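You operate a simulated robot arm through the tools that you are given. There is no shell and no other tool. Be economical: measure what you need, move in short steps, check, and stop when the job is done.

The job below is to be done with a simulated robot arm. You get a single attempt, and the scene is never put back.

TASK
Take the pink knob block on the far top of the long table and put it away on the bench top beside the grid tray. Then fetch the round spacer with the smallest size on its label from the bench top by the small marker and set it on top of the carton on the top of the small goods bench. Then put the green pen sleeve on the right end of the blue workbench. Then take the blue cube and put it on top of the white travel cup on the top of the small goods bench. Then put the red pen from the right end of the blue workbench in the red crate. Then take the brass spacer from the top of the small goods bench and put it on top of the brown carton of seals. Then count the green cubes on the top of the small goods bench, then put as many of the strap rolls from the top of the small goods bench on top of the white carton of wipes. Keep to this order.

The check looks at the end state, three seconds after you hand in, the way a careful person would. Anything else that was tipped, shoved, dropped, spilled or broken makes it a failure. A push-on lid holds only when it is set on centred and level and pressed home; a screw cap is set on level and turned clockwise until tight.

THE ROBOT
A 6-joint arm with a two-finger parallel gripper on a trunk, on a base that drives. Base frame: it is fixed to the floor where the robot stands at the start and does not move with it; the origin is under the middle of the robot, x ahead of it, y to its left, z up; the surface under the hand at the start is at about z = 740. Units: mm, rad, N and s.
With the tool pointing down near the work surface it reaches from about 400 to 920 mm from the robot's upright axis, wherever it stands. Its first joint turns from -2.007 to 2.007 rad. Places, roughly: bench top beside the grid tray [-2400, -4100, 900]; blue cube [-1500, -5250, 250]; brass spacer [-1500, -6000, 750]; carton [-1750, -6000, 1000]; carton of seals [-1250, -6000, 1000]; carton of wipes [-750, -6250, 1000]; green cube [-1000, -6000, 1000]; green cube (4x4x4 cm) [-900, -6100, 900]; green pen sleeve [-2000, -5250, 750]; pink knob block (10x10x6 cm) [500, -100, 800]; red crate [-2500, -2250, 250]; red pen (3x3x13 cm) [-1300, -5100, 900]; right end of the blue workbench [-1500, -5300, 800]; round spacer [-2000, -5250, 750]; strap roll (6x3x12 cm) [-1700, -5900, 900]; travel cup (7x7x11 cm) [-300, -6300, 900]. Payload 3.43 kg.
Tool frame: the origin (TCP) lies between the finger pads and is the grasp point; the fingertips stand 34 mm ahead of it; z points along the fingers, y is the line along which they close. Largest opening 128 mm; finger width 24, thickness 12; the body of the gripper, 48 by 130 mm, starts 96 mm behind the TCP.
Orientation is that of the tool frame in the base frame, as a unit quaternion [x, y, z, w]. With the fingers straight down and closing along the base's y, the tool's x points along the base's -x, its y along +y and its z along -z.

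THE INTERFACE
- The arm moves only by the tool drive_tool. Its argument "increments" is a list of rows, each a list of 7 numbers: the shift along the base's x, y, z in units of 50 mm (1.0 is 50 mm), then the turn, a rotation vector about the base's x, y, z in units of 6 degrees (1.0 is 6 degrees), then the opening in per cent of the stroke, from 0 (shut) to 100 (fully open). In form: [[tx, ty, tz, rx, ry, rz, hand], ...]. A call has 1 to 12 rows; each row shifts and turns the commanded pose from where the row before left it. A call with a number of a shift or a turn outside -1 to 1 is refused whole. Rows are played at 5 a second. More than 50 mm and 0.15 rad between two rows, or a gripper value outside its range, and nothing of the call is played. A pose out of reach is approached as far as the arm can. The call stops where the force on the tool passes 40 N (or 10 N more than at its start, if that is more) or the arm is blocked; 0.2 s more then pass. The fingers move at their own pace (about 108 mm/s each) and stop on an object; they squeeze with about 37 N. The grip force told is the motor's: it shows also when the fingers shut on nothing. Time passes only in rows, and 0.2 s behind the last, so rows that do not move let the fingers close. The reply holds the time, the measured pose of the TCP, the force on the tool along the base axes, the opening and the grip force, in the units named above and with some noise, with the torque about the TCP (base axes, N m) and any sound that the robot's microphone picked up.
- Cameras (640 x 400 px; columns grow to the right, rows downward): "scene" is now at [62.1, 165.1, 1219]; the picture's right is [-0.31, -0.95, 0.00], its down [-0.47, 0.16, -0.87] and it looks along [0.82, -0.27, -0.50] (base axes); focal length 279 px, centre (320, 200). "wrist" rides on the gripper at [76, -11, -160] in the tool frame; the picture's right is [0.15, 0.99, 0.00], its down [-0.88, 0.13, -0.46] and it looks along [-0.45, 0.07, 0.89] (tool axes); focal length 234 px, centre (320, 200). There is no depth. A picture from a camera that has moved, and an enlarged one, comes with that camera's place and axes in the base frame and with its lens.
- camera(camera): a new picture of that camera. No time passes.
- raise_lower(by): slides the trunk up (or, below 0, down) by that many mm; the arm and the scene camera ride with it, the base frame stays. It gives what a move gives, with no picture.
- steer(legs): drives the robot by 1 to 6 legs, each [ahead, turn to the left] in mm and rad, along the robot's own axes; the way and the turn of a leg run together, so that a leg with both is an arc; at most 1500 mm and 3.142 rad a leg. The arm and the cameras ride along, it lands a little off, and it stops where it bumps. It gives what a move gives.
- pan_tilt(pan, tilt): turns the head with the scene camera to pan (to the left, within 1.798 rad either way) and tilt (down, from -0.506 to 1.204), counted from straight ahead of the robot. It gives what a move gives.
- enlarge(camera, box): a new picture of the part [left, top, right, bottom] of that camera's present view, enlarged. No time passes.
- hand_in(): hands the job in; it is judged then, once.

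Go step by step. Nothing tells you exact positions but the pictures and the camera data: compare them with the known pose of the tool, close in by small moves and look again before you grip or let go. The budget is 483 turns and 216 pictures, counting those below and the enlarged ones. Unless the task says otherwise, let go and move clear before handing in, and close with one line.

The tools are called after "Call:" by a JSON object that holds its "api" and its "payload". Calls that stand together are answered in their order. drive_tool: Moves the arm, as the interface text tells. Its arguments: {"type":"object","properties":{"increments":{"type":"array"}},"required":["increments"]} The other tools are called the same way: raise_lower (by) slides the trunk up or down; steer (legs) drives the base; pan_tilt (pan, tilt) turns the head that bears the scene camera; camera (camera) takes a picture; enlarge (camera, box) takes an enlarged picture of a part of a camera's view; hand_in () hands the job in.

At the start:

```text
time_s: 0.0
position: [478.9, 34.3, 1022.6]
tcp_rot: [0.0, 1.0, 0.001, 0.001]
force: [-0.6, -0.4, -0.3]
wrist_torque: [0.0, -0.02, -0.01]
gripper_width: 127.9
gripper_force: 0.1
trunk travel left (down, up): [-475.0, 315.0]
robot x, y, heading: [1.0, -0.6, -0.001]
head pan, tilt: [-0.318, 0.52]
```

scene: 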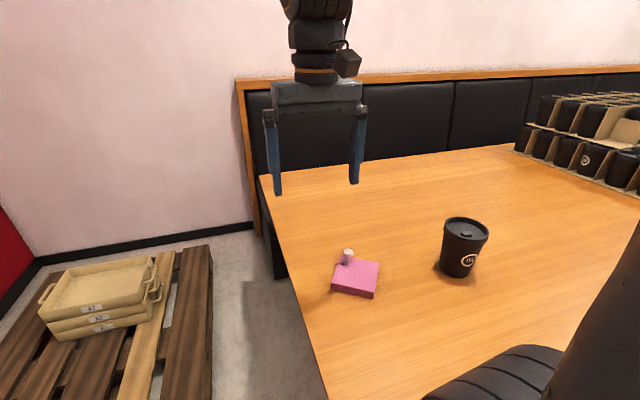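
wrist: 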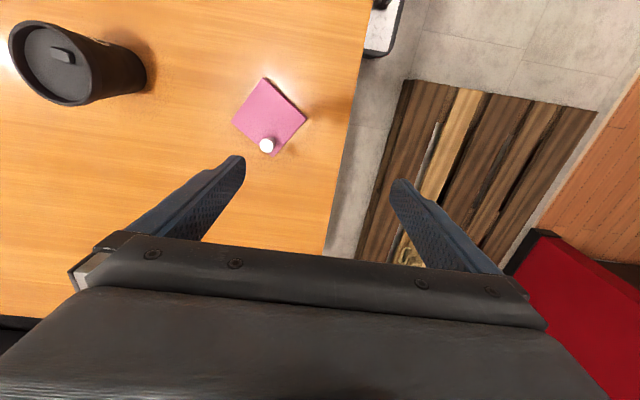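

The pink block lies near [465, -52], turned about 45° with a small knob at one corner. I'll move the hand above it and look again.

Call:
{"api": "drive_tool", "payload": {"increments": [[-0.1, -0.9, -0.8, 0, 0, 0, 100], [-0.1, -0.9, -0.8, 0, 0, 0, 100], [0, 0, 0, 0, 0, 0, 100]]}}

Call:
{"api": "camera", "payload": {"camera": "wrist"}}

Call:
{"api": "enlarge", "payload": {"camera": "scene", "box": [280, 200, 440, 300]}}

```text
refused: row 1 steps farther than a row can; nothing moved
```

```text
213 pictures are left
camera wrist: at [403.5, 23.6, 1182.0], right [-0.15, 0.99, 0.0], down [0.88, 0.13, 0.46], along [0.45, 0.07, -0.89], focal length 234 px, centre (320, 200)
```

wrist: 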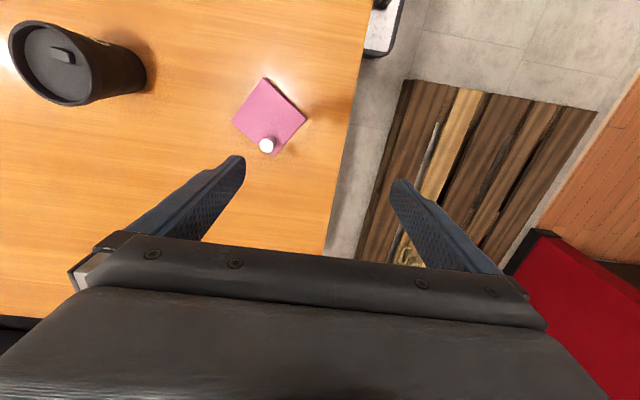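

```text
4.00 times, centred on (360, 250) of scene
camera zoom: at [62.1, 165.1, 1219.0], right [-0.31, -0.95, 0.0], down [-0.47, 0.16, -0.87], along [0.82, -0.27, -0.5], focal length 1117 px, centre (160, 0)
```

zoom: 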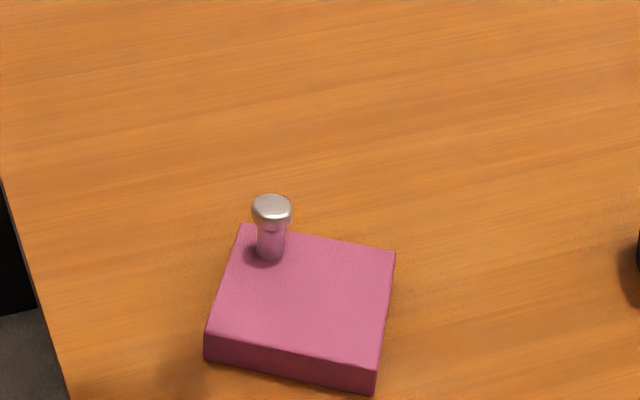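

The block's corners put its centre near [473, -55], with its edges turned about 30°. A row's shift is limited to 50 mm in total, so I'll use shorter rows with the turn included.

Call:
{"api": "drive_tool", "payload": {"increments": [[-0.03, -0.446, -0.75, 0, 0, -1, 100], [-0.03, -0.446, -0.75, 0, 0, -1, 100], [-0.03, -0.446, -0.75, 0, 0, -1, 100], [-0.03, -0.446, -0.75, 0, 0, -1, 100], [0, 0, 0, 0, 0, -1, 100], [0, 0, 0, 0, 0, -0.1, 100]]}}

Call:
{"api": "camera", "payload": {"camera": "wrist"}}

```text
time_s: 1.4
position: [473.5, -55.2, 873.3]
tcp_rot: [0.265, 0.964, 0.001, 0.0]
force: [-0.5, -0.3, 0.2]
wrist_torque: [0.0, 0.02, -0.02]
gripper_width: 127.9
gripper_force: 0.0
trunk travel left (down, up): [-475.0, 315.0]
robot x, y, heading: [0.2, 3.4, -0.0]
head pan, tilt: [-0.318, 0.52]
```

```text
211 pictures are left
camera wrist: at [403.0, -26.0, 1033.2], right [0.38, 0.93, 0.0], down [0.82, -0.34, 0.46], along [0.42, -0.17, -0.89], focal length 234 px, centre (320, 200)
```

wrist: 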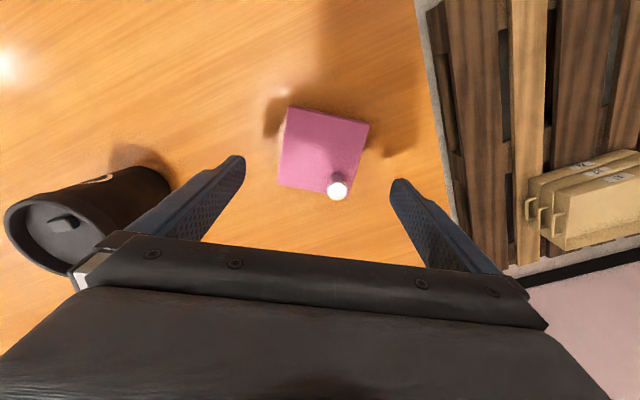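

The block is centred at about [475, -53], with 90 mm sides and the fingers almost parallel to them. I'll descend, leaving the tips just above the table, and grip.

Call:
{"api": "drive_tool", "payload": {"increments": [[0.03, 0.04, -0.9, 0, 0, -0.4, 100], [0, 0, -0.6, 0, 0, 0, 100], [0, 0, -0.36, 0, 0, 0, 100], [0, 0, 0, 0, 0, 0, 100]]}}

Call:
{"api": "camera", "payload": {"camera": "wrist"}}

Call:
{"api": "camera", "payload": {"camera": "scene"}}

```text
time_s: 2.4
position: [475.6, -54.6, 776.4]
tcp_rot: [0.284, 0.959, 0.001, 0.0]
force: [-1.0, 0.4, -0.4]
wrist_torque: [0.03, -0.02, -0.03]
gripper_width: 127.9
gripper_force: 0.0
trunk travel left (down, up): [-475.0, 315.0]
robot x, y, heading: [-2.1, -0.4, 0.005]
head pan, tilt: [-0.318, 0.52]
```

```text
210 pictures are left
camera wrist: at [405.2, -22.1, 936.7], right [0.42, 0.91, 0.0], down [0.81, -0.37, 0.46], along [0.41, -0.19, -0.89], focal length 234 px, centre (320, 200)
```

wrist: 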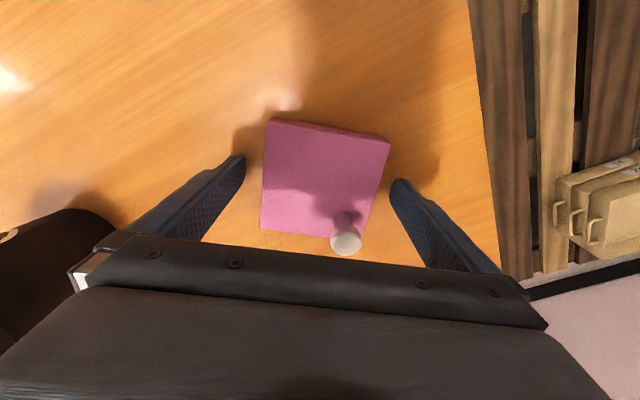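

```text
209 pictures are left
camera scene: at [62.0, 165.1, 1219.1], right [-0.31, -0.95, 0.0], down [-0.47, 0.16, -0.87], along [0.82, -0.27, -0.5], focal length 279 px, centre (320, 200)
```

scene: 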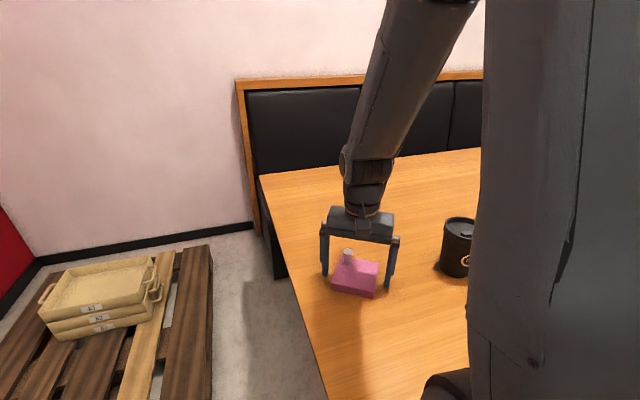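

The fingers straddle the block, so I'll close on it and lift it.

Call:
{"api": "drive_tool", "payload": {"increments": [[0, 0, 0, 0, 0, 0, 0], [0, 0, 0, 0, 0, 0, 0], [0, 0, 0, 0, 0, 0, 0]]}}

Call:
{"api": "drive_tool", "payload": {"increments": [[0, 0, 0.5, 0, 0, 0, 0], [0, 0, 0.9, 0, 0, 0, 0], [0, 0, 0.9, 0, 0, 0, 0], [0, 0, 0, 0, 0, 0, 0]]}}

Call:
{"api": "camera", "payload": {"camera": "wrist"}}

```text
time_s: 3.2
position: [475.4, -55.5, 777.2]
tcp_rot: [0.284, 0.959, 0.0, 0.0]
force: [0.1, -0.1, 0.7]
wrist_torque: [-0.03, 0.01, -0.03]
gripper_width: 93.5
gripper_force: 36.8
trunk travel left (down, up): [-475.0, 315.0]
robot x, y, heading: [0.6, 0.9, -0.002]
head pan, tilt: [-0.318, 0.52]
```

```text
time_s: 4.2
position: [473.6, -53.3, 894.9]
tcp_rot: [0.285, 0.959, 0.0, 0.0]
force: [0.8, -0.3, -1.0]
wrist_torque: [0.02, 0.04, 0.0]
gripper_width: 93.8
gripper_force: 36.7
trunk travel left (down, up): [-475.0, 315.0]
robot x, y, heading: [1.7, -1.1, -0.002]
head pan, tilt: [-0.318, 0.52]
```

```text
208 pictures are left
camera wrist: at [403.1, -21.9, 1054.8], right [0.42, 0.91, 0.0], down [0.81, -0.37, 0.46], along [0.41, -0.19, -0.89], focal length 234 px, centre (320, 200)
```

wrist: 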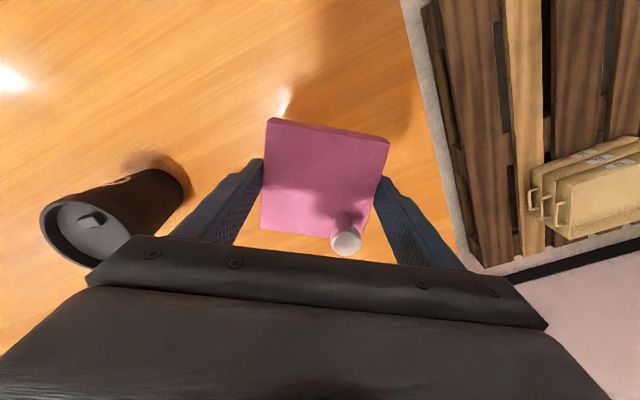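

The block is held. Now I'll raise the arm and look around to the right and left to find a route.

Call:
{"api": "drive_tool", "payload": {"increments": [[0, 0, 0.9, 0, 0, 0, 0], [0, 0, 0.9, 0, 0, 0, 0], [0, 0, 0.9, 0, 0, 0, 0]]}}

Call:
{"api": "pan_tilt", "payload": {"pan": -1.75, "tilt": 0.35}}

Call:
{"api": "camera", "payload": {"camera": "scene"}}

Call:
{"api": "pan_tilt", "payload": {"pan": 1.75, "tilt": 0.35}}

Call:
{"api": "camera", "payload": {"camera": "scene"}}

```text
time_s: 5.0
position: [473.9, -54.0, 1028.3]
tcp_rot: [0.284, 0.959, 0.001, 0.0]
force: [-0.9, 0.2, -0.8]
wrist_torque: [0.01, 0.04, -0.02]
gripper_width: 93.5
gripper_force: 37.5
trunk travel left (down, up): [-475.0, 315.0]
robot x, y, heading: [0.6, 2.0, 0.001]
head pan, tilt: [-0.318, 0.52]
```

```text
time_s: 6.5
position: [473.4, -52.6, 1027.0]
tcp_rot: [0.284, 0.959, 0.001, -0.001]
force: [0.0, -0.3, -1.7]
wrist_torque: [-0.01, 0.02, 0.03]
gripper_width: 93.3
gripper_force: 36.8
trunk travel left (down, up): [-475.0, 315.0]
robot x, y, heading: [-2.6, 2.8, -0.002]
head pan, tilt: [-1.751, 0.351]
```

```text
207 pictures are left
camera scene: at [-40.5, 101.8, 1234.6], right [-0.98, 0.18, 0.0], down [0.06, 0.34, -0.94], along [-0.17, -0.92, -0.34], focal length 279 px, centre (320, 200)
```

scene: 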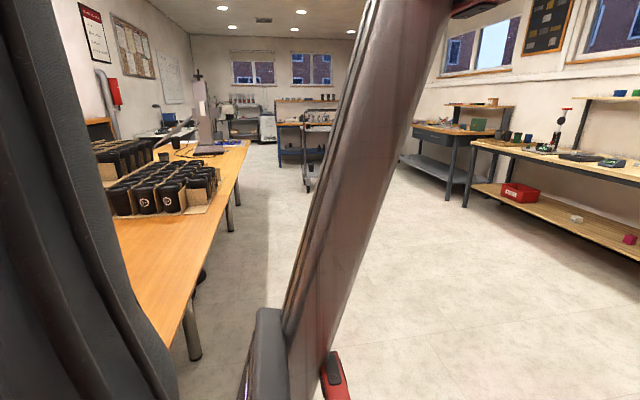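

```text
time_s: 9.5
position: [474.5, -54.2, 1028.3]
tcp_rot: [0.284, 0.959, 0.0, 0.001]
force: [-0.9, -0.6, -1.5]
wrist_torque: [-0.02, 0.01, 0.01]
gripper_width: 93.6
gripper_force: 36.8
trunk travel left (down, up): [-475.0, 315.0]
robot x, y, heading: [-0.9, 0.7, 0.004]
head pan, tilt: [1.751, 0.351]
```

```text
206 pictures are left
camera scene: at [-40.5, 285.0, 1234.6], right [0.98, 0.18, 0.0], down [0.06, -0.34, -0.94], along [-0.17, 0.92, -0.34], focal length 279 px, centre (320, 200)
```

scene: 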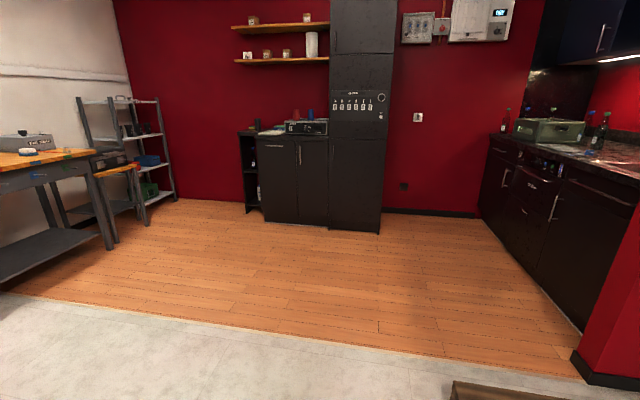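

I can see an open corridor to the right (toward -y), with benches along the far wall. I'll check the floor close to the robot before turning.

Call:
{"api": "pan_tilt", "payload": {"pan": -1.79, "tilt": 0.9}}

Call:
{"api": "camera", "payload": {"camera": "scene"}}

```text
time_s: 12.4
position: [474.3, -54.3, 1027.3]
tcp_rot: [0.285, 0.959, -0.001, 0.0]
force: [0.0, -0.1, -0.4]
wrist_torque: [0.03, -0.01, 0.0]
gripper_width: 93.3
gripper_force: 36.3
trunk travel left (down, up): [-475.0, 315.0]
robot x, y, heading: [1.4, -0.3, 0.0]
head pan, tilt: [-1.791, 0.901]
```

```text
205 pictures are left
camera scene: at [-40.3, 119.7, 1187.0], right [-0.98, 0.22, 0.0], down [0.17, 0.76, -0.62], along [-0.14, -0.61, -0.78], focal length 279 px, centre (320, 200)
```

scene: 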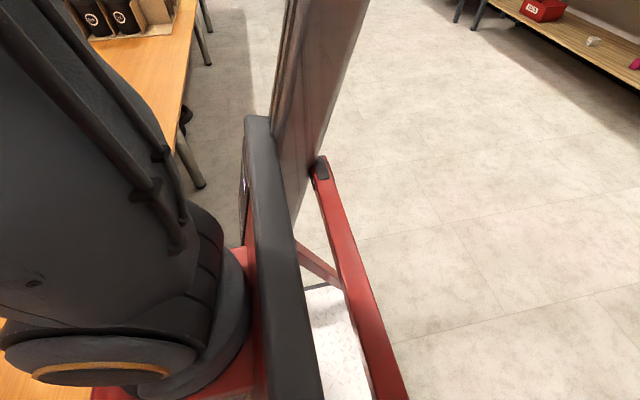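

The red and dark parts are the robot's own frame, and the floor behind and to the right is clear. I'll back away from the table, turn right and drive along the corridor.

Call:
{"api": "steer", "payload": {"legs": [[-1100, 0], [0, -1.571]]}}

Call:
{"api": "pan_tilt", "payload": {"pan": 0, "tilt": 0.35}}

Call:
{"api": "camera", "payload": {"camera": "scene"}}

```text
time_s: 22.0
position: [-1154.8, -501.6, 1027.5]
tcp_rot: [0.864, 0.504, 0.0, 0.0]
force: [-0.1, 0.4, -1.1]
wrist_torque: [0.03, -0.02, 0.01]
gripper_width: 93.3
gripper_force: 37.4
trunk travel left (down, up): [-475.0, 315.0]
robot x, y, heading: [-1131.6, -23.6, -1.512]
head pan, tilt: [-1.791, 0.901]
```

```text
time_s: 23.8
position: [-1154.4, -501.0, 1028.4]
tcp_rot: [0.864, 0.504, 0.0, 0.001]
force: [-0.4, 0.0, -0.1]
wrist_torque: [0.02, 0.0, 0.01]
gripper_width: 93.3
gripper_force: 37.0
trunk travel left (down, up): [-475.0, 315.0]
robot x, y, heading: [-1126.5, -25.7, -1.509]
head pan, tilt: [0.0, 0.351]
```

```text
204 pictures are left
camera scene: at [-928.7, -81.2, 1234.6], right [-1.0, -0.06, 0.0], down [-0.02, 0.34, -0.94], along [0.06, -0.94, -0.34], focal length 279 px, centre (320, 200)
```

scene: 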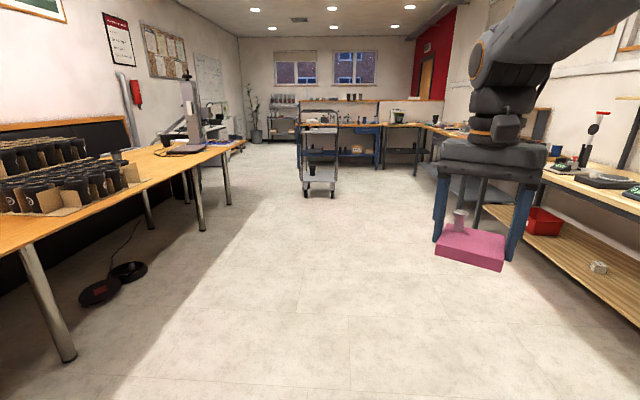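

The corridor is clear apart from a cart near [-700, -3900]. I'll drive down toward [-1450, -3300] and look at the grid-tray bench.

Call:
{"api": "steer", "payload": {"legs": [[0, -0.16], [1500, 0], [1500, 0], [300, 0]]}}

Call:
{"api": "pan_tilt", "payload": {"pan": -0.7, "tilt": 0.45}}

Call:
{"api": "camera", "payload": {"camera": "scene"}}

Call:
{"api": "pan_tilt", "payload": {"pan": 0.3, "tilt": 0.45}}

Call:
{"api": "camera", "payload": {"camera": "scene"}}

```text
time_s: 40.3
position: [-1574.7, -3718.8, 1027.5]
tcp_rot: [0.905, 0.426, 0.001, 0.0]
force: [0.0, 0.1, -1.3]
wrist_torque: [0.0, 0.0, 0.0]
gripper_width: 93.2
gripper_force: 36.8
trunk travel left (down, up): [-475.0, 315.0]
robot x, y, heading: [-1469.6, -3255.4, -1.685]
head pan, tilt: [0.0, 0.351]
```

```text
time_s: 41.4
position: [-1575.1, -3718.1, 1026.0]
tcp_rot: [0.904, 0.426, 0.0, 0.001]
force: [-0.9, 0.3, -1.0]
wrist_torque: [0.03, -0.01, -0.01]
gripper_width: 93.1
gripper_force: 36.8
trunk travel left (down, up): [-475.0, 315.0]
robot x, y, heading: [-1467.0, -3252.6, -1.685]
head pan, tilt: [-0.7, 0.45]
```

```text
203 pictures are left
camera scene: at [-1334.6, -3314.4, 1225.4], right [-0.69, 0.73, 0.0], down [0.32, 0.3, -0.9], along [-0.65, -0.62, -0.44], focal length 279 px, centre (320, 200)
```

scene: 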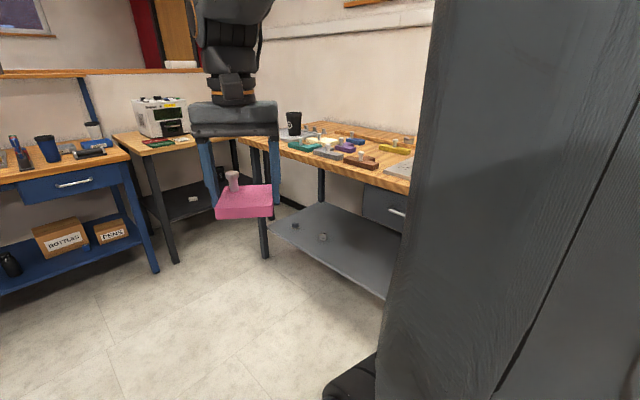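

```text
time_s: 42.6
position: [-1574.0, -3718.6, 1027.5]
tcp_rot: [0.904, 0.428, 0.0, 0.0]
force: [-0.1, 0.9, -0.9]
wrist_torque: [-0.04, -0.01, -0.01]
gripper_width: 93.1
gripper_force: 36.4
trunk travel left (down, up): [-475.0, 315.0]
robot x, y, heading: [-1466.7, -3253.7, -1.679]
head pan, tilt: [0.3, 0.45]
```

```text
202 pictures are left
camera scene: at [-1250.9, -3341.5, 1225.4], right [-0.98, -0.18, 0.0], down [-0.08, 0.43, -0.9], along [0.17, -0.88, -0.44], focal length 279 px, centre (320, 200)
```

scene: 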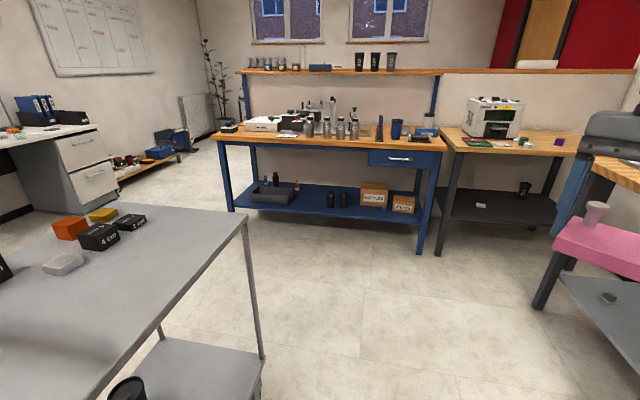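

The bench with coloured blocks and a tray is ahead on the right. I'll drive to about [-1560, -4050] and turn to face it.

Call:
{"api": "steer", "payload": {"legs": [[800, 0], [0, -1.45]]}}

Call:
{"api": "pan_tilt", "payload": {"pan": 0, "tilt": 0.55}}

Call:
{"api": "camera", "payload": {"camera": "scene"}}

Call:
{"api": "camera", "payload": {"camera": "wrist"}}

```text
time_s: 50.5
position: [-2035.2, -4027.0, 1028.0]
tcp_rot: [0.963, -0.271, 0.0, 0.0]
force: [0.1, 0.3, -1.1]
wrist_torque: [0.0, -0.01, 0.02]
gripper_width: 93.0
gripper_force: 37.0
trunk travel left (down, up): [-475.0, 315.0]
robot x, y, heading: [-1559.7, -4065.7, -3.115]
head pan, tilt: [0.3, 0.45]
```

```text
time_s: 51.3
position: [-2034.7, -4025.4, 1027.7]
tcp_rot: [0.962, -0.272, 0.0, -0.001]
force: [-0.7, 0.1, -1.0]
wrist_torque: [-0.03, -0.02, 0.04]
gripper_width: 93.2
gripper_force: 36.8
trunk travel left (down, up): [-475.0, 315.0]
robot x, y, heading: [-1557.8, -4066.1, -3.113]
head pan, tilt: [0.0, 0.55]
```

```text
201 pictures are left
camera scene: at [-1615.0, -4266.1, 1216.4], right [-0.03, 1.0, 0.0], down [0.52, 0.02, -0.85], along [-0.85, -0.02, -0.52], focal length 279 px, centre (320, 200)
```

scene: 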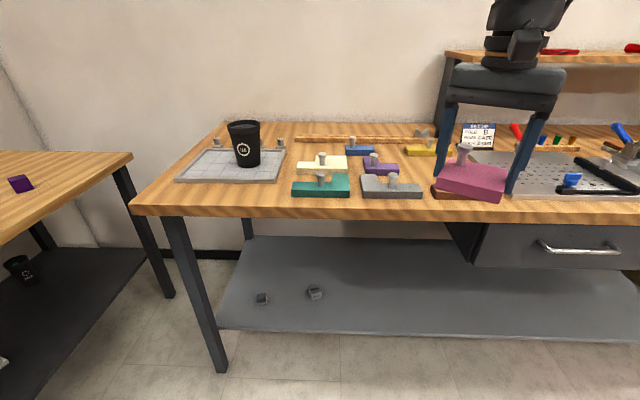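

```text
200 pictures are left
camera wrist: at [-1964.0, -4056.2, 1188.0], right [-0.39, -0.92, 0.0], down [-0.82, 0.35, 0.46], along [-0.42, 0.18, -0.89], focal length 234 px, centre (320, 200)
```

wrist: 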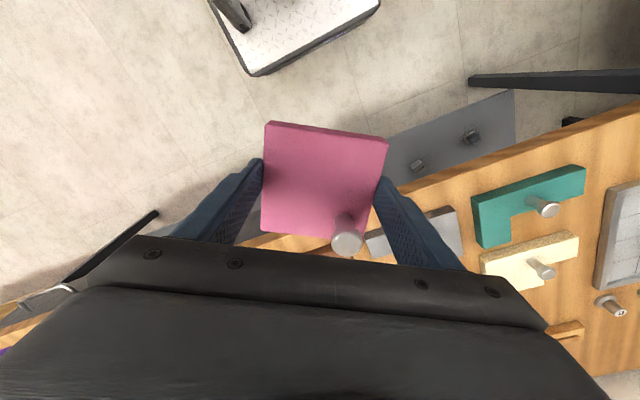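

The grid tray is at the left of this bench, with several knob blocks next to it. I'll enlarge the view to find a free spot beside the tray.

Call:
{"api": "enlarge", "payload": {"camera": "scene", "box": [160, 110, 480, 230]}}

Call:
{"api": "raise_lower", "payload": {"by": 150}}

Call:
{"api": "pan_tilt", "payload": {"pan": 0.0, "tilt": 0.75}}

Call:
{"api": "camera", "payload": {"camera": "scene"}}

```text
2.00 times, centred on (320, 170) of scene
camera zoom: at [-1615.0, -4266.1, 1216.4], right [-0.03, 1.0, 0.0], down [0.52, 0.02, -0.85], along [-0.85, -0.02, -0.52], focal length 558 px, centre (320, 260)
```

zoom: 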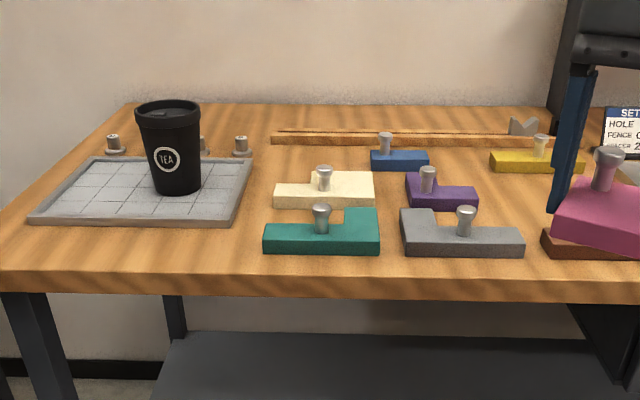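

```text
time_s: 53.1
position: [-2035.6, -4026.7, 1178.7]
tcp_rot: [0.963, -0.27, 0.002, -0.001]
force: [0.0, -0.2, -1.8]
wrist_torque: [-0.01, -0.02, -0.05]
gripper_width: 93.3
gripper_force: 37.3
trunk travel left (down, up): [-625.0, 165.0]
robot x, y, heading: [-1561.7, -4069.0, -3.113]
head pan, tilt: [0.0, 0.55]
```

```text
time_s: 53.8
position: [-2034.4, -4026.5, 1177.7]
tcp_rot: [0.963, -0.271, 0.0, -0.001]
force: [0.3, -0.1, -0.4]
wrist_torque: [-0.03, 0.0, -0.03]
gripper_width: 93.2
gripper_force: 37.1
trunk travel left (down, up): [-625.0, 165.0]
robot x, y, heading: [-1560.0, -4071.0, -3.115]
head pan, tilt: [0.0, 0.75]
```

```text
198 pictures are left
camera scene: at [-1566.4, -4264.6, 1349.0], right [-0.03, 1.0, 0.0], down [0.68, 0.02, -0.73], along [-0.73, -0.02, -0.68], focal length 279 px, centre (320, 200)
```

scene: 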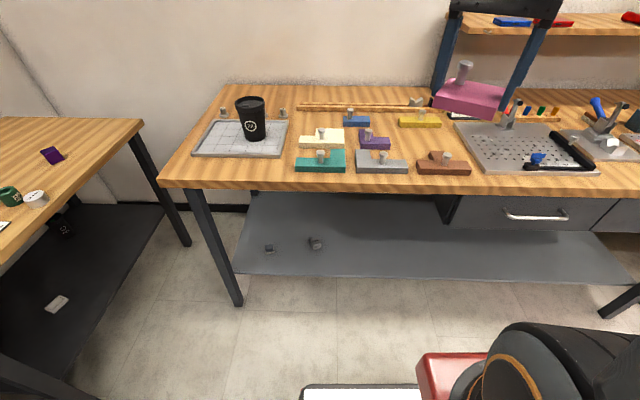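

Between the purple, yellow and brown blocks there is a free area of about 180 by 220 mm, centred near [-2365, -3970] on the bench at z≈870. I'll drive 100 mm closer and turn the block square with the bench.

Call:
{"api": "steer", "payload": {"legs": [[100, 0]]}}

Call:
{"api": "drive_tool", "payload": {"increments": [[0, 0, 0, 0, 0, 1, 0], [0, 0, 0, 0, 0, 1, 0], [0, 0, 0, 0, 0, 1, 0], [0, 0, 0, 0, 0, 1, 0], [0, 0, 0, 0, 0, 1, 0], [0, 0, 0, 0, 0, 0.25, 0], [0, 0, 0, 0, 0, 0, 0]]}}

Call:
{"api": "camera", "payload": {"camera": "wrist"}}

```text
time_s: 55.0
position: [-2134.7, -4030.5, 1177.4]
tcp_rot: [0.963, -0.27, 0.0, 0.0]
force: [-0.2, 1.0, -0.4]
wrist_torque: [-0.03, -0.02, 0.01]
gripper_width: 93.1
gripper_force: 36.9
trunk travel left (down, up): [-625.0, 165.0]
robot x, y, heading: [-1655.2, -4073.4, -3.117]
head pan, tilt: [0.0, 0.75]
```

```text
time_s: 56.6
position: [-2136.1, -4030.4, 1177.4]
tcp_rot: [1.0, 0.002, -0.001, 0.0]
force: [-0.5, 0.7, -0.3]
wrist_torque: [-0.01, -0.02, 0.01]
gripper_width: 93.1
gripper_force: 37.1
trunk travel left (down, up): [-625.0, 165.0]
robot x, y, heading: [-1661.5, -4073.1, -3.111]
head pan, tilt: [0.0, 0.75]
```

```text
197 pictures are left
camera wrist: at [-2059.2, -4018.5, 1337.9], right [0.15, -0.99, 0.0], down [-0.88, -0.13, 0.46], along [-0.45, -0.07, -0.89], focal length 234 px, centre (320, 200)
```

wrist: 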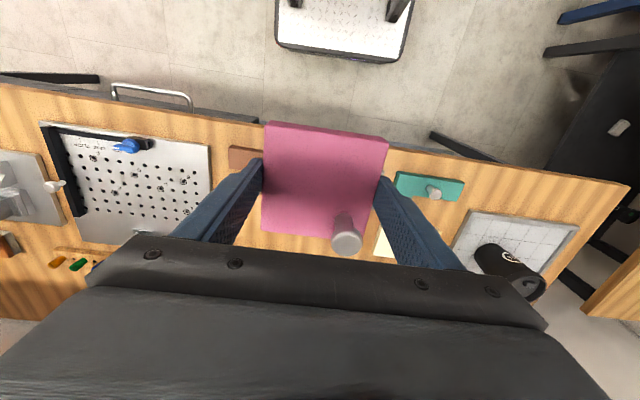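

I'll move over the free spot, lower to a safe height and check.

Call:
{"api": "drive_tool", "payload": {"increments": [[-0.92, 0.22, 0, 0, 0, 0, 0], [-0.92, 0.22, 0, 0, 0, 0, 0], [-0.92, 0.22, 0, 0, 0, 0, 0], [-0.92, 0.22, 0, 0, 0, 0, 0], [-0.92, 0.22, 0, 0, 0, 0, 0], [0, 0, -0.9, 0, 0, 0, 0], [0, 0, -0.9, 0, 0, 0, 0], [0, 0, -0.9, 0, 0, 0, 0], [0, 0, -0.9, 0, 0, 0, 0], [0, 0, 0, 0, 0, 0, 0]]}}

Call:
{"api": "pan_tilt", "payload": {"pan": 0.0, "tilt": 0.6}}

Call:
{"api": "camera", "payload": {"camera": "scene"}}

Call:
{"api": "camera", "payload": {"camera": "wrist"}}

```text
time_s: 58.8
position: [-2369.0, -3974.0, 996.1]
tcp_rot: [1.0, 0.002, 0.001, 0.0]
force: [-0.8, 0.0, -1.6]
wrist_torque: [-0.02, -0.03, -0.02]
gripper_width: 93.3
gripper_force: 37.4
trunk travel left (down, up): [-625.0, 165.0]
robot x, y, heading: [-1663.5, -4072.2, -3.113]
head pan, tilt: [0.0, 0.75]
```

```text
time_s: 59.5
position: [-2370.5, -3974.7, 996.3]
tcp_rot: [1.0, 0.001, 0.0, 0.001]
force: [0.4, -0.2, -0.8]
wrist_torque: [-0.01, -0.01, -0.02]
gripper_width: 93.3
gripper_force: 36.9
trunk travel left (down, up): [-625.0, 165.0]
robot x, y, heading: [-1658.7, -4071.2, -3.112]
head pan, tilt: [0.0, 0.6]
```

```text
196 pictures are left
camera scene: at [-1672.1, -4267.7, 1361.8], right [-0.03, 1.0, 0.0], down [0.57, 0.02, -0.82], along [-0.82, -0.02, -0.57], focal length 279 px, centre (320, 200)
```

scene: 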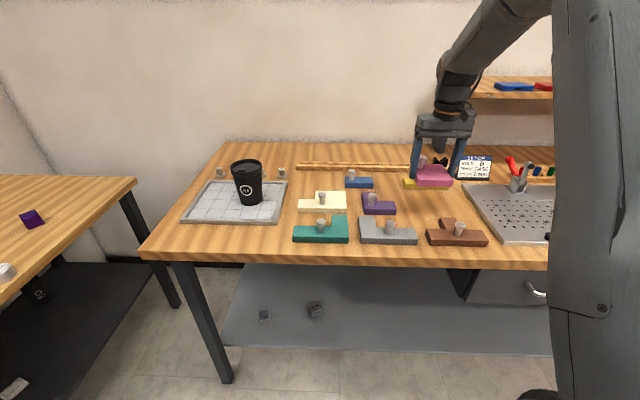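

```text
195 pictures are left
camera wrist: at [-2293.6, -3962.3, 1157.0], right [0.15, -0.99, 0.0], down [-0.88, -0.13, 0.46], along [-0.45, -0.07, -0.89], focal length 234 px, centre (320, 200)
```

wrist: 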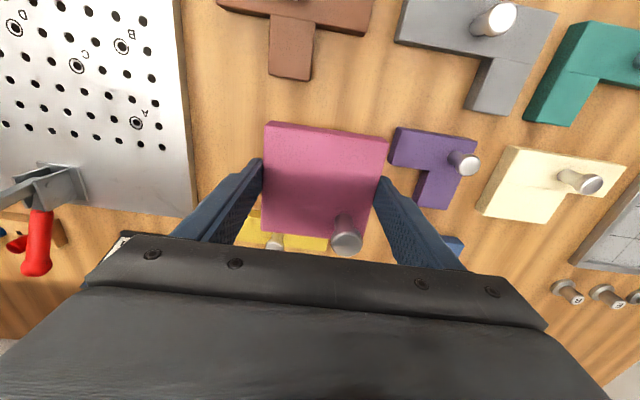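

The spot is clear, with purple to the left, brown in front and yellow behind. I'll lower carefully.

Call:
{"api": "drive_tool", "payload": {"increments": [[-0.08, 0.2, -0.6, 0, 0, 0, 0], [0, 0, -0.6, 0, 0, 0, 0], [0, 0, 0, 0, 0, 0, 0]]}}

Call:
{"api": "drive_tool", "payload": {"increments": [[0, 0, -0.2, 0, 0, 0, 0], [0, 0, 0, 0, 0, 0, 0]]}}

Call:
{"api": "camera", "payload": {"camera": "scene"}}

```text
time_s: 60.3
position: [-2371.0, -3964.9, 935.7]
tcp_rot: [1.0, 0.002, 0.0, -0.001]
force: [1.1, -0.4, -1.2]
wrist_torque: [-0.02, 0.01, 0.01]
gripper_width: 93.5
gripper_force: 37.5
trunk travel left (down, up): [-625.0, 165.0]
robot x, y, heading: [-1658.3, -4069.7, -3.112]
head pan, tilt: [0.0, 0.6]
```

```text
time_s: 60.9
position: [-2370.4, -3965.0, 927.2]
tcp_rot: [1.0, 0.002, 0.001, 0.001]
force: [0.6, -0.4, -1.1]
wrist_torque: [0.04, -0.02, -0.02]
gripper_width: 93.2
gripper_force: 36.9
trunk travel left (down, up): [-625.0, 165.0]
robot x, y, heading: [-1662.3, -4070.8, -3.112]
head pan, tilt: [0.0, 0.6]
```

```text
194 pictures are left
camera scene: at [-1672.1, -4267.7, 1361.8], right [-0.03, 1.0, 0.0], down [0.56, 0.02, -0.83], along [-0.82, -0.02, -0.56], focal length 279 px, centre (320, 200)
```

scene: 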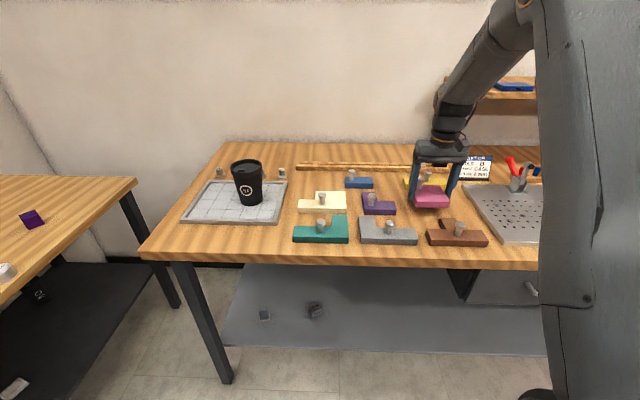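

Call:
{"api": "drive_tool", "payload": {"increments": [[0, 0, -0.1, 0, 0, 0, 0], [0, 0, -0.1, 0, 0, 0, 0], [0, 0, 0, 0, 0, 0, 0]]}}

Call:
{"api": "enlarge", "payload": {"camera": "scene", "box": [380, 150, 500, 225]}}

```text
time_s: 61.7
position: [-2371.8, -3965.3, 919.0]
tcp_rot: [1.0, 0.002, 0.001, -0.001]
force: [0.4, -0.8, -0.8]
wrist_torque: [0.0, 0.0, -0.01]
gripper_width: 92.9
gripper_force: 36.4
trunk travel left (down, up): [-625.0, 165.0]
robot x, y, heading: [-1659.7, -4072.0, -3.112]
head pan, tilt: [0.0, 0.6]
```

```text
5.33 times, centred on (440, 188) of scene
camera zoom: at [-1672.1, -4267.7, 1361.8], right [-0.03, 1.0, 0.0], down [0.56, 0.02, -0.83], along [-0.82, -0.02, -0.56], focal length 1489 px, centre (-320, 267)
```

zoom: 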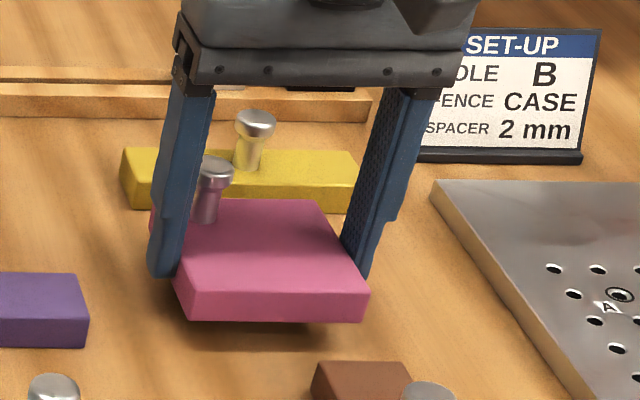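

The block is close to the surface, and the gap shows as a shadow. I'll lower in small steps until contact.

Call:
{"api": "drive_tool", "payload": {"increments": [[0, 0, -0.08, 0, 0, 0, 0], [0, 0, -0.06, 0, 0, 0, 0], [0, 0, 0, 0, 0, 0, 0]]}}

Call:
{"api": "drive_tool", "payload": {"increments": [[0, 0, -0.06, 0, 0, 0, 0], [0, 0, 0, 0, 0, 0, 0]]}}

```text
time_s: 62.5
position: [-2370.2, -3965.1, 910.4]
tcp_rot: [1.0, 0.001, -0.001, 0.0]
force: [0.2, 0.1, -1.0]
wrist_torque: [0.01, -0.01, 0.0]
gripper_width: 93.3
gripper_force: 37.2
trunk travel left (down, up): [-625.0, 165.0]
robot x, y, heading: [-1658.3, -4068.1, -3.112]
head pan, tilt: [0.0, 0.6]
```

```text
time_s: 63.1
position: [-2370.0, -3964.7, 908.1]
tcp_rot: [1.0, 0.001, 0.0, 0.0]
force: [-0.2, -0.2, -0.7]
wrist_torque: [-0.02, -0.03, -0.01]
gripper_width: 93.2
gripper_force: 36.7
trunk travel left (down, up): [-625.0, 165.0]
robot x, y, heading: [-1660.5, -4074.1, -3.109]
head pan, tilt: [0.0, 0.6]
```

Call:
{"api": "drive_tool", "payload": {"increments": [[0, 0, -0.06, 0, 0, 0, 0], [0, 0, 0, 0, 0, 0, 0]]}}

Call:
{"api": "drive_tool", "payload": {"increments": [[0, 0, -0.06, 0, 0, 0, 0], [0, 0, 0, 0, 0, 0, 0]]}}

Call:
{"api": "enlarge", "payload": {"camera": "scene", "box": [380, 150, 500, 225]}}

```text
time_s: 63.7
position: [-2369.7, -3965.8, 904.9]
tcp_rot: [1.0, 0.002, -0.001, 0.0]
force: [0.3, 0.6, -1.0]
wrist_torque: [-0.01, -0.03, -0.04]
gripper_width: 93.3
gripper_force: 36.8
trunk travel left (down, up): [-625.0, 165.0]
robot x, y, heading: [-1659.7, -4068.3, -3.116]
head pan, tilt: [0.0, 0.6]
```

```text
time_s: 64.3
position: [-2370.1, -3965.3, 901.7]
tcp_rot: [1.0, 0.002, 0.0, 0.0]
force: [0.6, 0.2, -0.6]
wrist_torque: [0.01, -0.03, -0.03]
gripper_width: 93.3
gripper_force: 36.0
trunk travel left (down, up): [-625.0, 165.0]
robot x, y, heading: [-1659.4, -4069.4, -3.115]
head pan, tilt: [0.0, 0.6]
```

```text
5.33 times, centred on (440, 188) of scene
camera zoom: at [-1672.1, -4267.7, 1361.8], right [-0.03, 1.0, 0.0], down [0.56, 0.02, -0.83], along [-0.82, -0.02, -0.56], focal length 1489 px, centre (-320, 267)
```

zoom: 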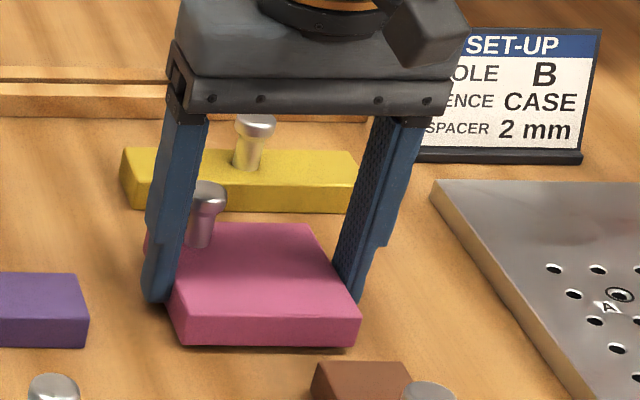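

Just a few millimetres remain.

Call:
{"api": "drive_tool", "payload": {"increments": [[0, 0, -0.06, 0, 0, 0, 0], [0, 0, 0, 0, 0, 0, 0]]}}

Call:
{"api": "drive_tool", "payload": {"increments": [[0, 0, -0.05, 0, 0, 0, 0], [0, 0, 0, 0, 0, 0, 0]]}}

Call:
{"api": "drive_tool", "payload": {"increments": [[0, 0, -0.05, 0, 0, 0, 0], [0, 0, 0, 0, 0, 0, 0]]}}

Call:
{"api": "enlarge", "payload": {"camera": "scene", "box": [380, 150, 500, 225]}}

```text
time_s: 64.9
position: [-2369.9, -3965.6, 899.8]
tcp_rot: [1.0, 0.002, 0.0, 0.0]
force: [1.0, 0.5, -0.8]
wrist_torque: [0.02, 0.01, 0.03]
gripper_width: 93.4
gripper_force: 36.8
trunk travel left (down, up): [-625.0, 165.0]
robot x, y, heading: [-1659.9, -4068.7, -3.112]
head pan, tilt: [0.0, 0.6]
```

```text
time_s: 65.5
position: [-2370.0, -3965.9, 896.8]
tcp_rot: [1.0, 0.002, 0.0, -0.001]
force: [-0.1, -1.1, 3.1]
wrist_torque: [-0.13, 0.1, 0.04]
gripper_width: 93.3
gripper_force: 37.5
trunk travel left (down, up): [-625.0, 165.0]
robot x, y, heading: [-1659.2, -4069.5, -3.112]
head pan, tilt: [0.0, 0.6]
```

```text
time_s: 66.1
position: [-2370.4, -3965.3, 896.9]
tcp_rot: [1.0, 0.002, -0.003, -0.001]
force: [-1.8, 4.7, 26.8]
wrist_torque: [0.14, 0.04, 0.01]
gripper_width: 93.2
gripper_force: 37.4
trunk travel left (down, up): [-625.0, 165.0]
robot x, y, heading: [-1659.6, -4068.9, -3.118]
head pan, tilt: [0.0, 0.6]
```

```text
5.33 times, centred on (440, 188) of scene
camera zoom: at [-1671.1, -4267.6, 1362.0], right [-0.03, 1.0, 0.0], down [0.56, 0.02, -0.83], along [-0.83, -0.02, -0.56], focal length 1489 px, centre (-320, 267)
```

zoom: 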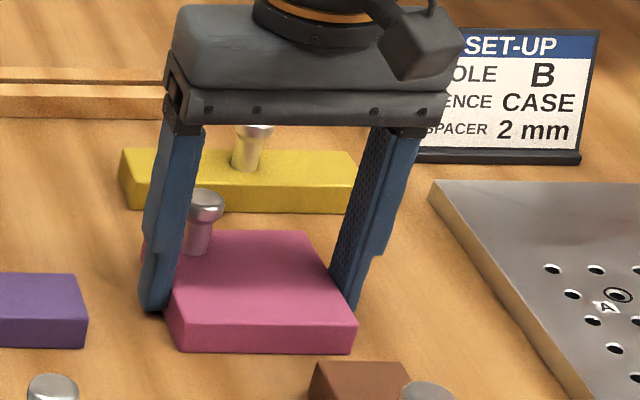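

Contact is made with the bench top at z≈860. I'll open the fingers partway, lift straight up and check.

Call:
{"api": "drive_tool", "payload": {"increments": [[0, 0, 0.04, 0, 0, 0, 0], [0, 0, 0, 0, 0, 0, 84], [0, 0, 0, 0, 0, 0, 84], [0, 0, 0.3, 0, 0, 0, 84], [0, 0, 0.8, 0, 0, 0, 84], [0, 0, 0.9, 0, 0, 0, 84], [0, 0, 0.9, 0, 0, 0, 84], [0, 0, 0.9, 0, 0, 0, 84]]}}

Call:
{"api": "camera", "payload": {"camera": "scene"}}

```text
time_s: 67.9
position: [-2367.0, -3969.0, 1082.5]
tcp_rot: [1.0, 0.002, 0.0, 0.0]
force: [0.0, -0.7, 0.3]
wrist_torque: [0.02, -0.06, -0.02]
gripper_width: 107.5
gripper_force: 0.0
trunk travel left (down, up): [-625.0, 165.0]
robot x, y, heading: [-1662.3, -4068.1, -3.108]
head pan, tilt: [0.0, 0.6]
```

```text
190 pictures are left
camera scene: at [-1672.4, -4267.6, 1361.8], right [-0.03, 1.0, 0.0], down [0.56, 0.02, -0.82], along [-0.82, -0.02, -0.57], focal length 279 px, centre (320, 200)
```

scene: 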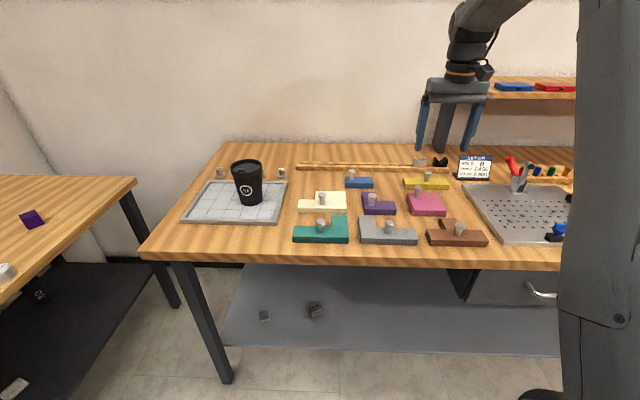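

The pink block is set down and nothing else moved. Next I'll retract the arm, back off and turn left to look at the corner bench with the spacers.

Call:
{"api": "drive_tool", "payload": {"increments": [[0.92, -0.22, 0.2, 0, 0, 0, 84], [0.92, -0.22, 0.2, 0, 0, 0, 84], [0.92, -0.22, 0.2, 0, 0, 0, 84], [0.92, -0.22, 0.2, 0, 0, 0, 84], [0.92, -0.22, 0.2, 0, 0, 0, 84]]}}

Call:
{"api": "steer", "payload": {"legs": [[-250, 0], [0, 1.0]]}}

Call:
{"api": "pan_tilt", "payload": {"pan": 0.3, "tilt": 0.5}}

Call:
{"api": "camera", "payload": {"camera": "scene"}}

```text
time_s: 69.1
position: [-2137.4, -4021.6, 1132.2]
tcp_rot: [1.0, 0.001, 0.002, -0.001]
force: [0.2, 0.6, 0.2]
wrist_torque: [0.0, -0.05, -0.02]
gripper_width: 107.3
gripper_force: 0.0
trunk travel left (down, up): [-625.0, 165.0]
robot x, y, heading: [-1656.7, -4067.6, -3.113]
head pan, tilt: [0.0, 0.6]
```

```text
time_s: 73.3
position: [-1726.3, -4424.5, 1133.2]
tcp_rot: [0.887, 0.462, 0.0, 0.0]
force: [0.1, -0.4, -0.2]
wrist_torque: [0.0, 0.02, 0.03]
gripper_width: 107.3
gripper_force: 0.1
trunk travel left (down, up): [-625.0, 165.0]
robot x, y, heading: [-1410.1, -4061.0, -2.16]
head pan, tilt: [0.0, 0.6]
```

```text
time_s: 74.1
position: [-1727.2, -4424.2, 1133.0]
tcp_rot: [0.887, 0.462, 0.001, 0.001]
force: [-0.4, -0.7, -0.4]
wrist_torque: [0.01, 0.0, 0.0]
gripper_width: 107.4
gripper_force: 0.1
trunk travel left (down, up): [-625.0, 165.0]
robot x, y, heading: [-1407.7, -4063.6, -2.154]
head pan, tilt: [0.3, 0.499]
```

```text
189 pictures are left
camera scene: at [-1234.8, -4203.2, 1370.9], right [-0.96, 0.28, 0.0], down [0.13, 0.46, -0.88], along [-0.25, -0.84, -0.48], focal length 279 px, centre (320, 200)
```

scene: 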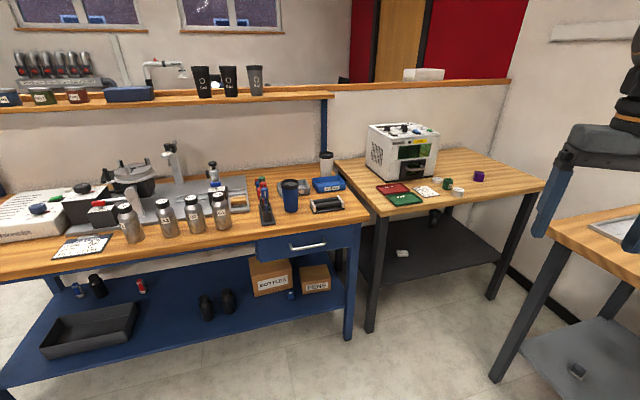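

Call:
{"api": "enlarge", "payload": {"camera": "scene", "box": [240, 110, 560, 260]}}

Call:
{"api": "enlarge", "payload": {"camera": "scene", "box": [360, 160, 500, 220]}}

```text
2.00 times, centred on (400, 185) of scene
camera zoom: at [-1234.8, -4203.2, 1370.9], right [-0.96, 0.28, 0.0], down [0.13, 0.46, -0.88], along [-0.25, -0.84, -0.48], focal length 558 px, centre (160, 230)
```

zoom: 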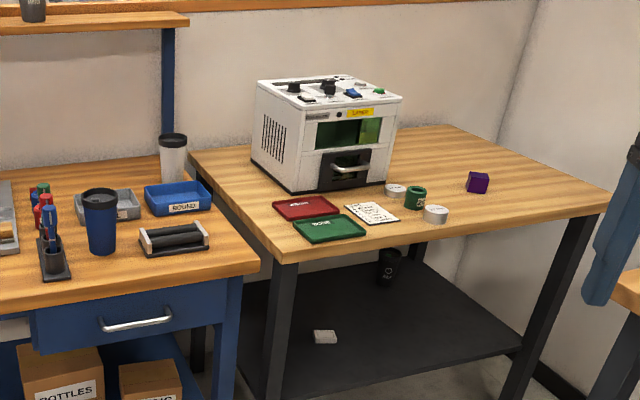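

```text
4.57 times, centred on (430, 190) of scene
camera zoom: at [-1234.8, -4203.2, 1370.9], right [-0.96, 0.28, 0.0], down [0.13, 0.46, -0.88], along [-0.25, -0.84, -0.48], focal length 1276 px, centre (-183, 246)
```

zoom: 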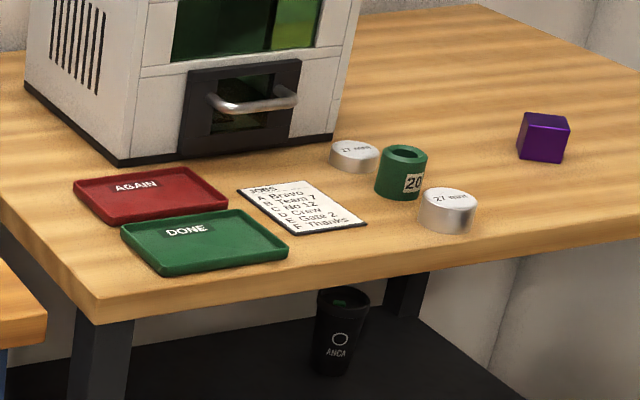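

Two round spacers stand by the marking machine near [-2035, -5115] and [-2036, -4991], with the green pen sleeve between them. I'll drive closer and face them to read the labels.

Call:
{"api": "steer", "payload": {"legs": [[0, -0.18], [490, 0], [0, 0.76]]}}

Call:
{"api": "pan_tilt", "payload": {"pan": -0.3, "tilt": 0.7}}

Call:
{"api": "camera", "payload": {"camera": "scene"}}

```text
time_s: 79.7
position: [-1839.4, -4890.2, 1132.6]
tcp_rot: [0.73, 0.683, 0.0, 0.0]
force: [1.1, -0.2, -0.5]
wrist_torque: [-0.02, 0.01, 0.0]
gripper_width: 107.6
gripper_force: 0.0
trunk travel left (down, up): [-625.0, 165.0]
robot x, y, heading: [-1758.6, -4418.6, -1.611]
head pan, tilt: [0.3, 0.499]
```

```text
time_s: 80.7
position: [-1839.8, -4892.2, 1133.1]
tcp_rot: [0.73, 0.683, 0.0, 0.0]
force: [-0.3, -0.2, -0.4]
wrist_torque: [0.0, -0.01, 0.01]
gripper_width: 107.4
gripper_force: 0.0
trunk travel left (down, up): [-625.0, 165.0]
robot x, y, heading: [-1757.7, -4416.0, -1.611]
head pan, tilt: [-0.3, 0.7]
```

```text
186 pictures are left
camera scene: at [-1586.0, -4441.0, 1353.2], right [-0.94, 0.33, 0.0], down [0.21, 0.61, -0.77], along [-0.25, -0.72, -0.64], focal length 279 px, centre (320, 200)
```

scene: 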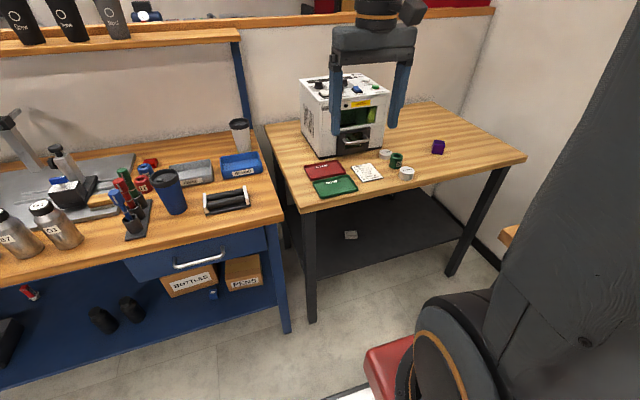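

Call:
{"api": "enlarge", "payload": {"camera": "scene", "box": [360, 140, 430, 185]}}

Call:
{"api": "camera", "payload": {"camera": "wrist"}}

```text
8.89 times, centred on (395, 162) of scene
camera zoom: at [-1586.0, -4441.0, 1353.2], right [-0.94, 0.33, 0.0], down [0.21, 0.61, -0.77], along [-0.25, -0.72, -0.64], focal length 2481 px, centre (-347, 533)
```

zoom: 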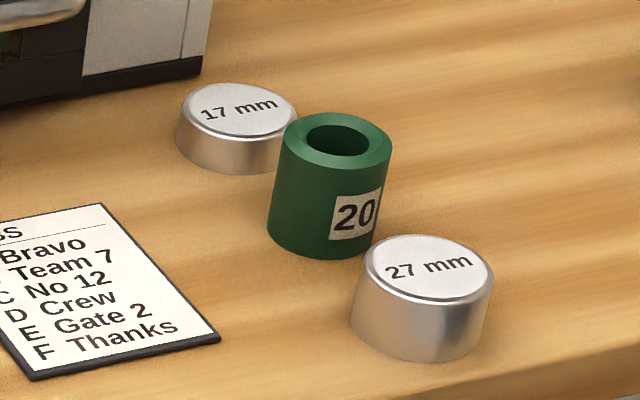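

```text
184 pictures are left
camera wrist: at [-1845.6, -4814.5, 1293.7], right [1.0, 0.08, 0.0], down [0.07, -0.89, 0.46], along [0.04, -0.45, -0.89], focal length 234 px, centre (320, 200)
```

wrist: 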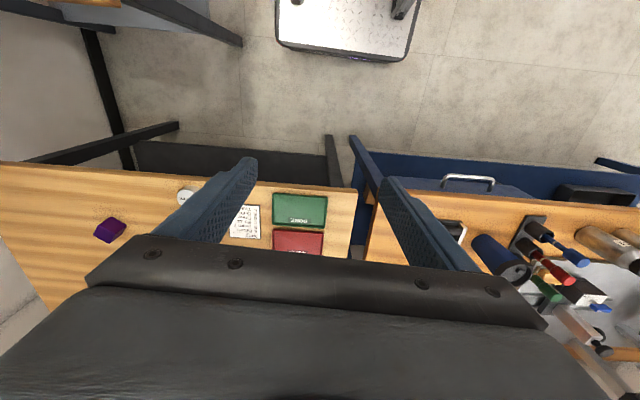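

The labels read "17 mm" (rear) and "27 mm" (front), so the target is the 17 mm spacer near [-2062, -5140]. I'll move the hand over that area, above the marker machine, and look with the wrist camera.

Call:
{"api": "drive_tool", "payload": {"increments": [[-0.743, -0.5, 0, 0, 0, 0.64, 84], [-0.743, -0.5, 0, 0, 0, 0, 84], [-0.743, -0.5, 0, 0, 0, 0, 84], [-0.743, -0.5, 0, 0, 0, 0, 84], [-0.743, -0.5, 0, 0, 0, 0, 84], [-0.743, -0.5, 0, 0, 0, 0, 60], [0, 0, 0, 0, 0, 0, 60]]}}

Call:
{"api": "camera", "payload": {"camera": "wrist"}}

Call:
{"api": "camera", "payload": {"camera": "scene"}}

```text
time_s: 82.3
position: [-2063.3, -5042.3, 1135.0]
tcp_rot: [0.706, 0.708, 0.0, 0.0]
force: [0.3, 0.1, -0.1]
wrist_torque: [-0.01, 0.04, -0.02]
gripper_width: 77.0
gripper_force: 0.1
trunk travel left (down, up): [-625.0, 165.0]
robot x, y, heading: [-1760.6, -4418.5, -1.614]
head pan, tilt: [-0.3, 0.7]
```

```text
183 pictures are left
camera wrist: at [-2073.3, -4966.6, 1296.1], right [0.99, 0.15, 0.0], down [0.13, -0.88, 0.46], along [0.07, -0.45, -0.89], focal length 234 px, centre (320, 200)
```

wrist: 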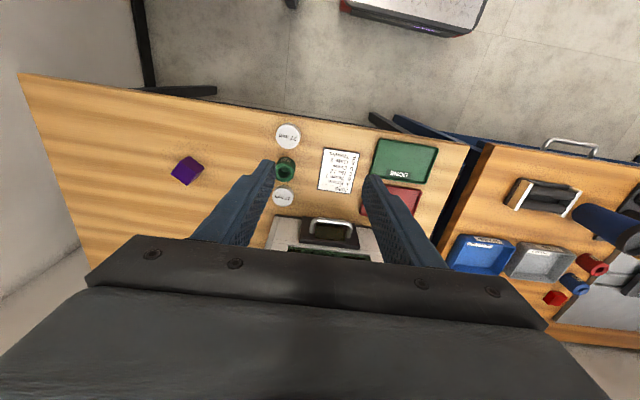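

```text
182 pictures are left
camera scene: at [-1586.1, -4441.0, 1353.2], right [-0.94, 0.33, 0.0], down [0.21, 0.61, -0.76], along [-0.26, -0.72, -0.64], focal length 279 px, centre (320, 200)
```

scene: 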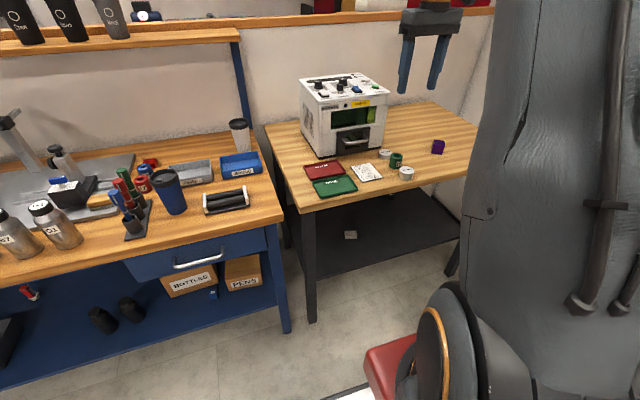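

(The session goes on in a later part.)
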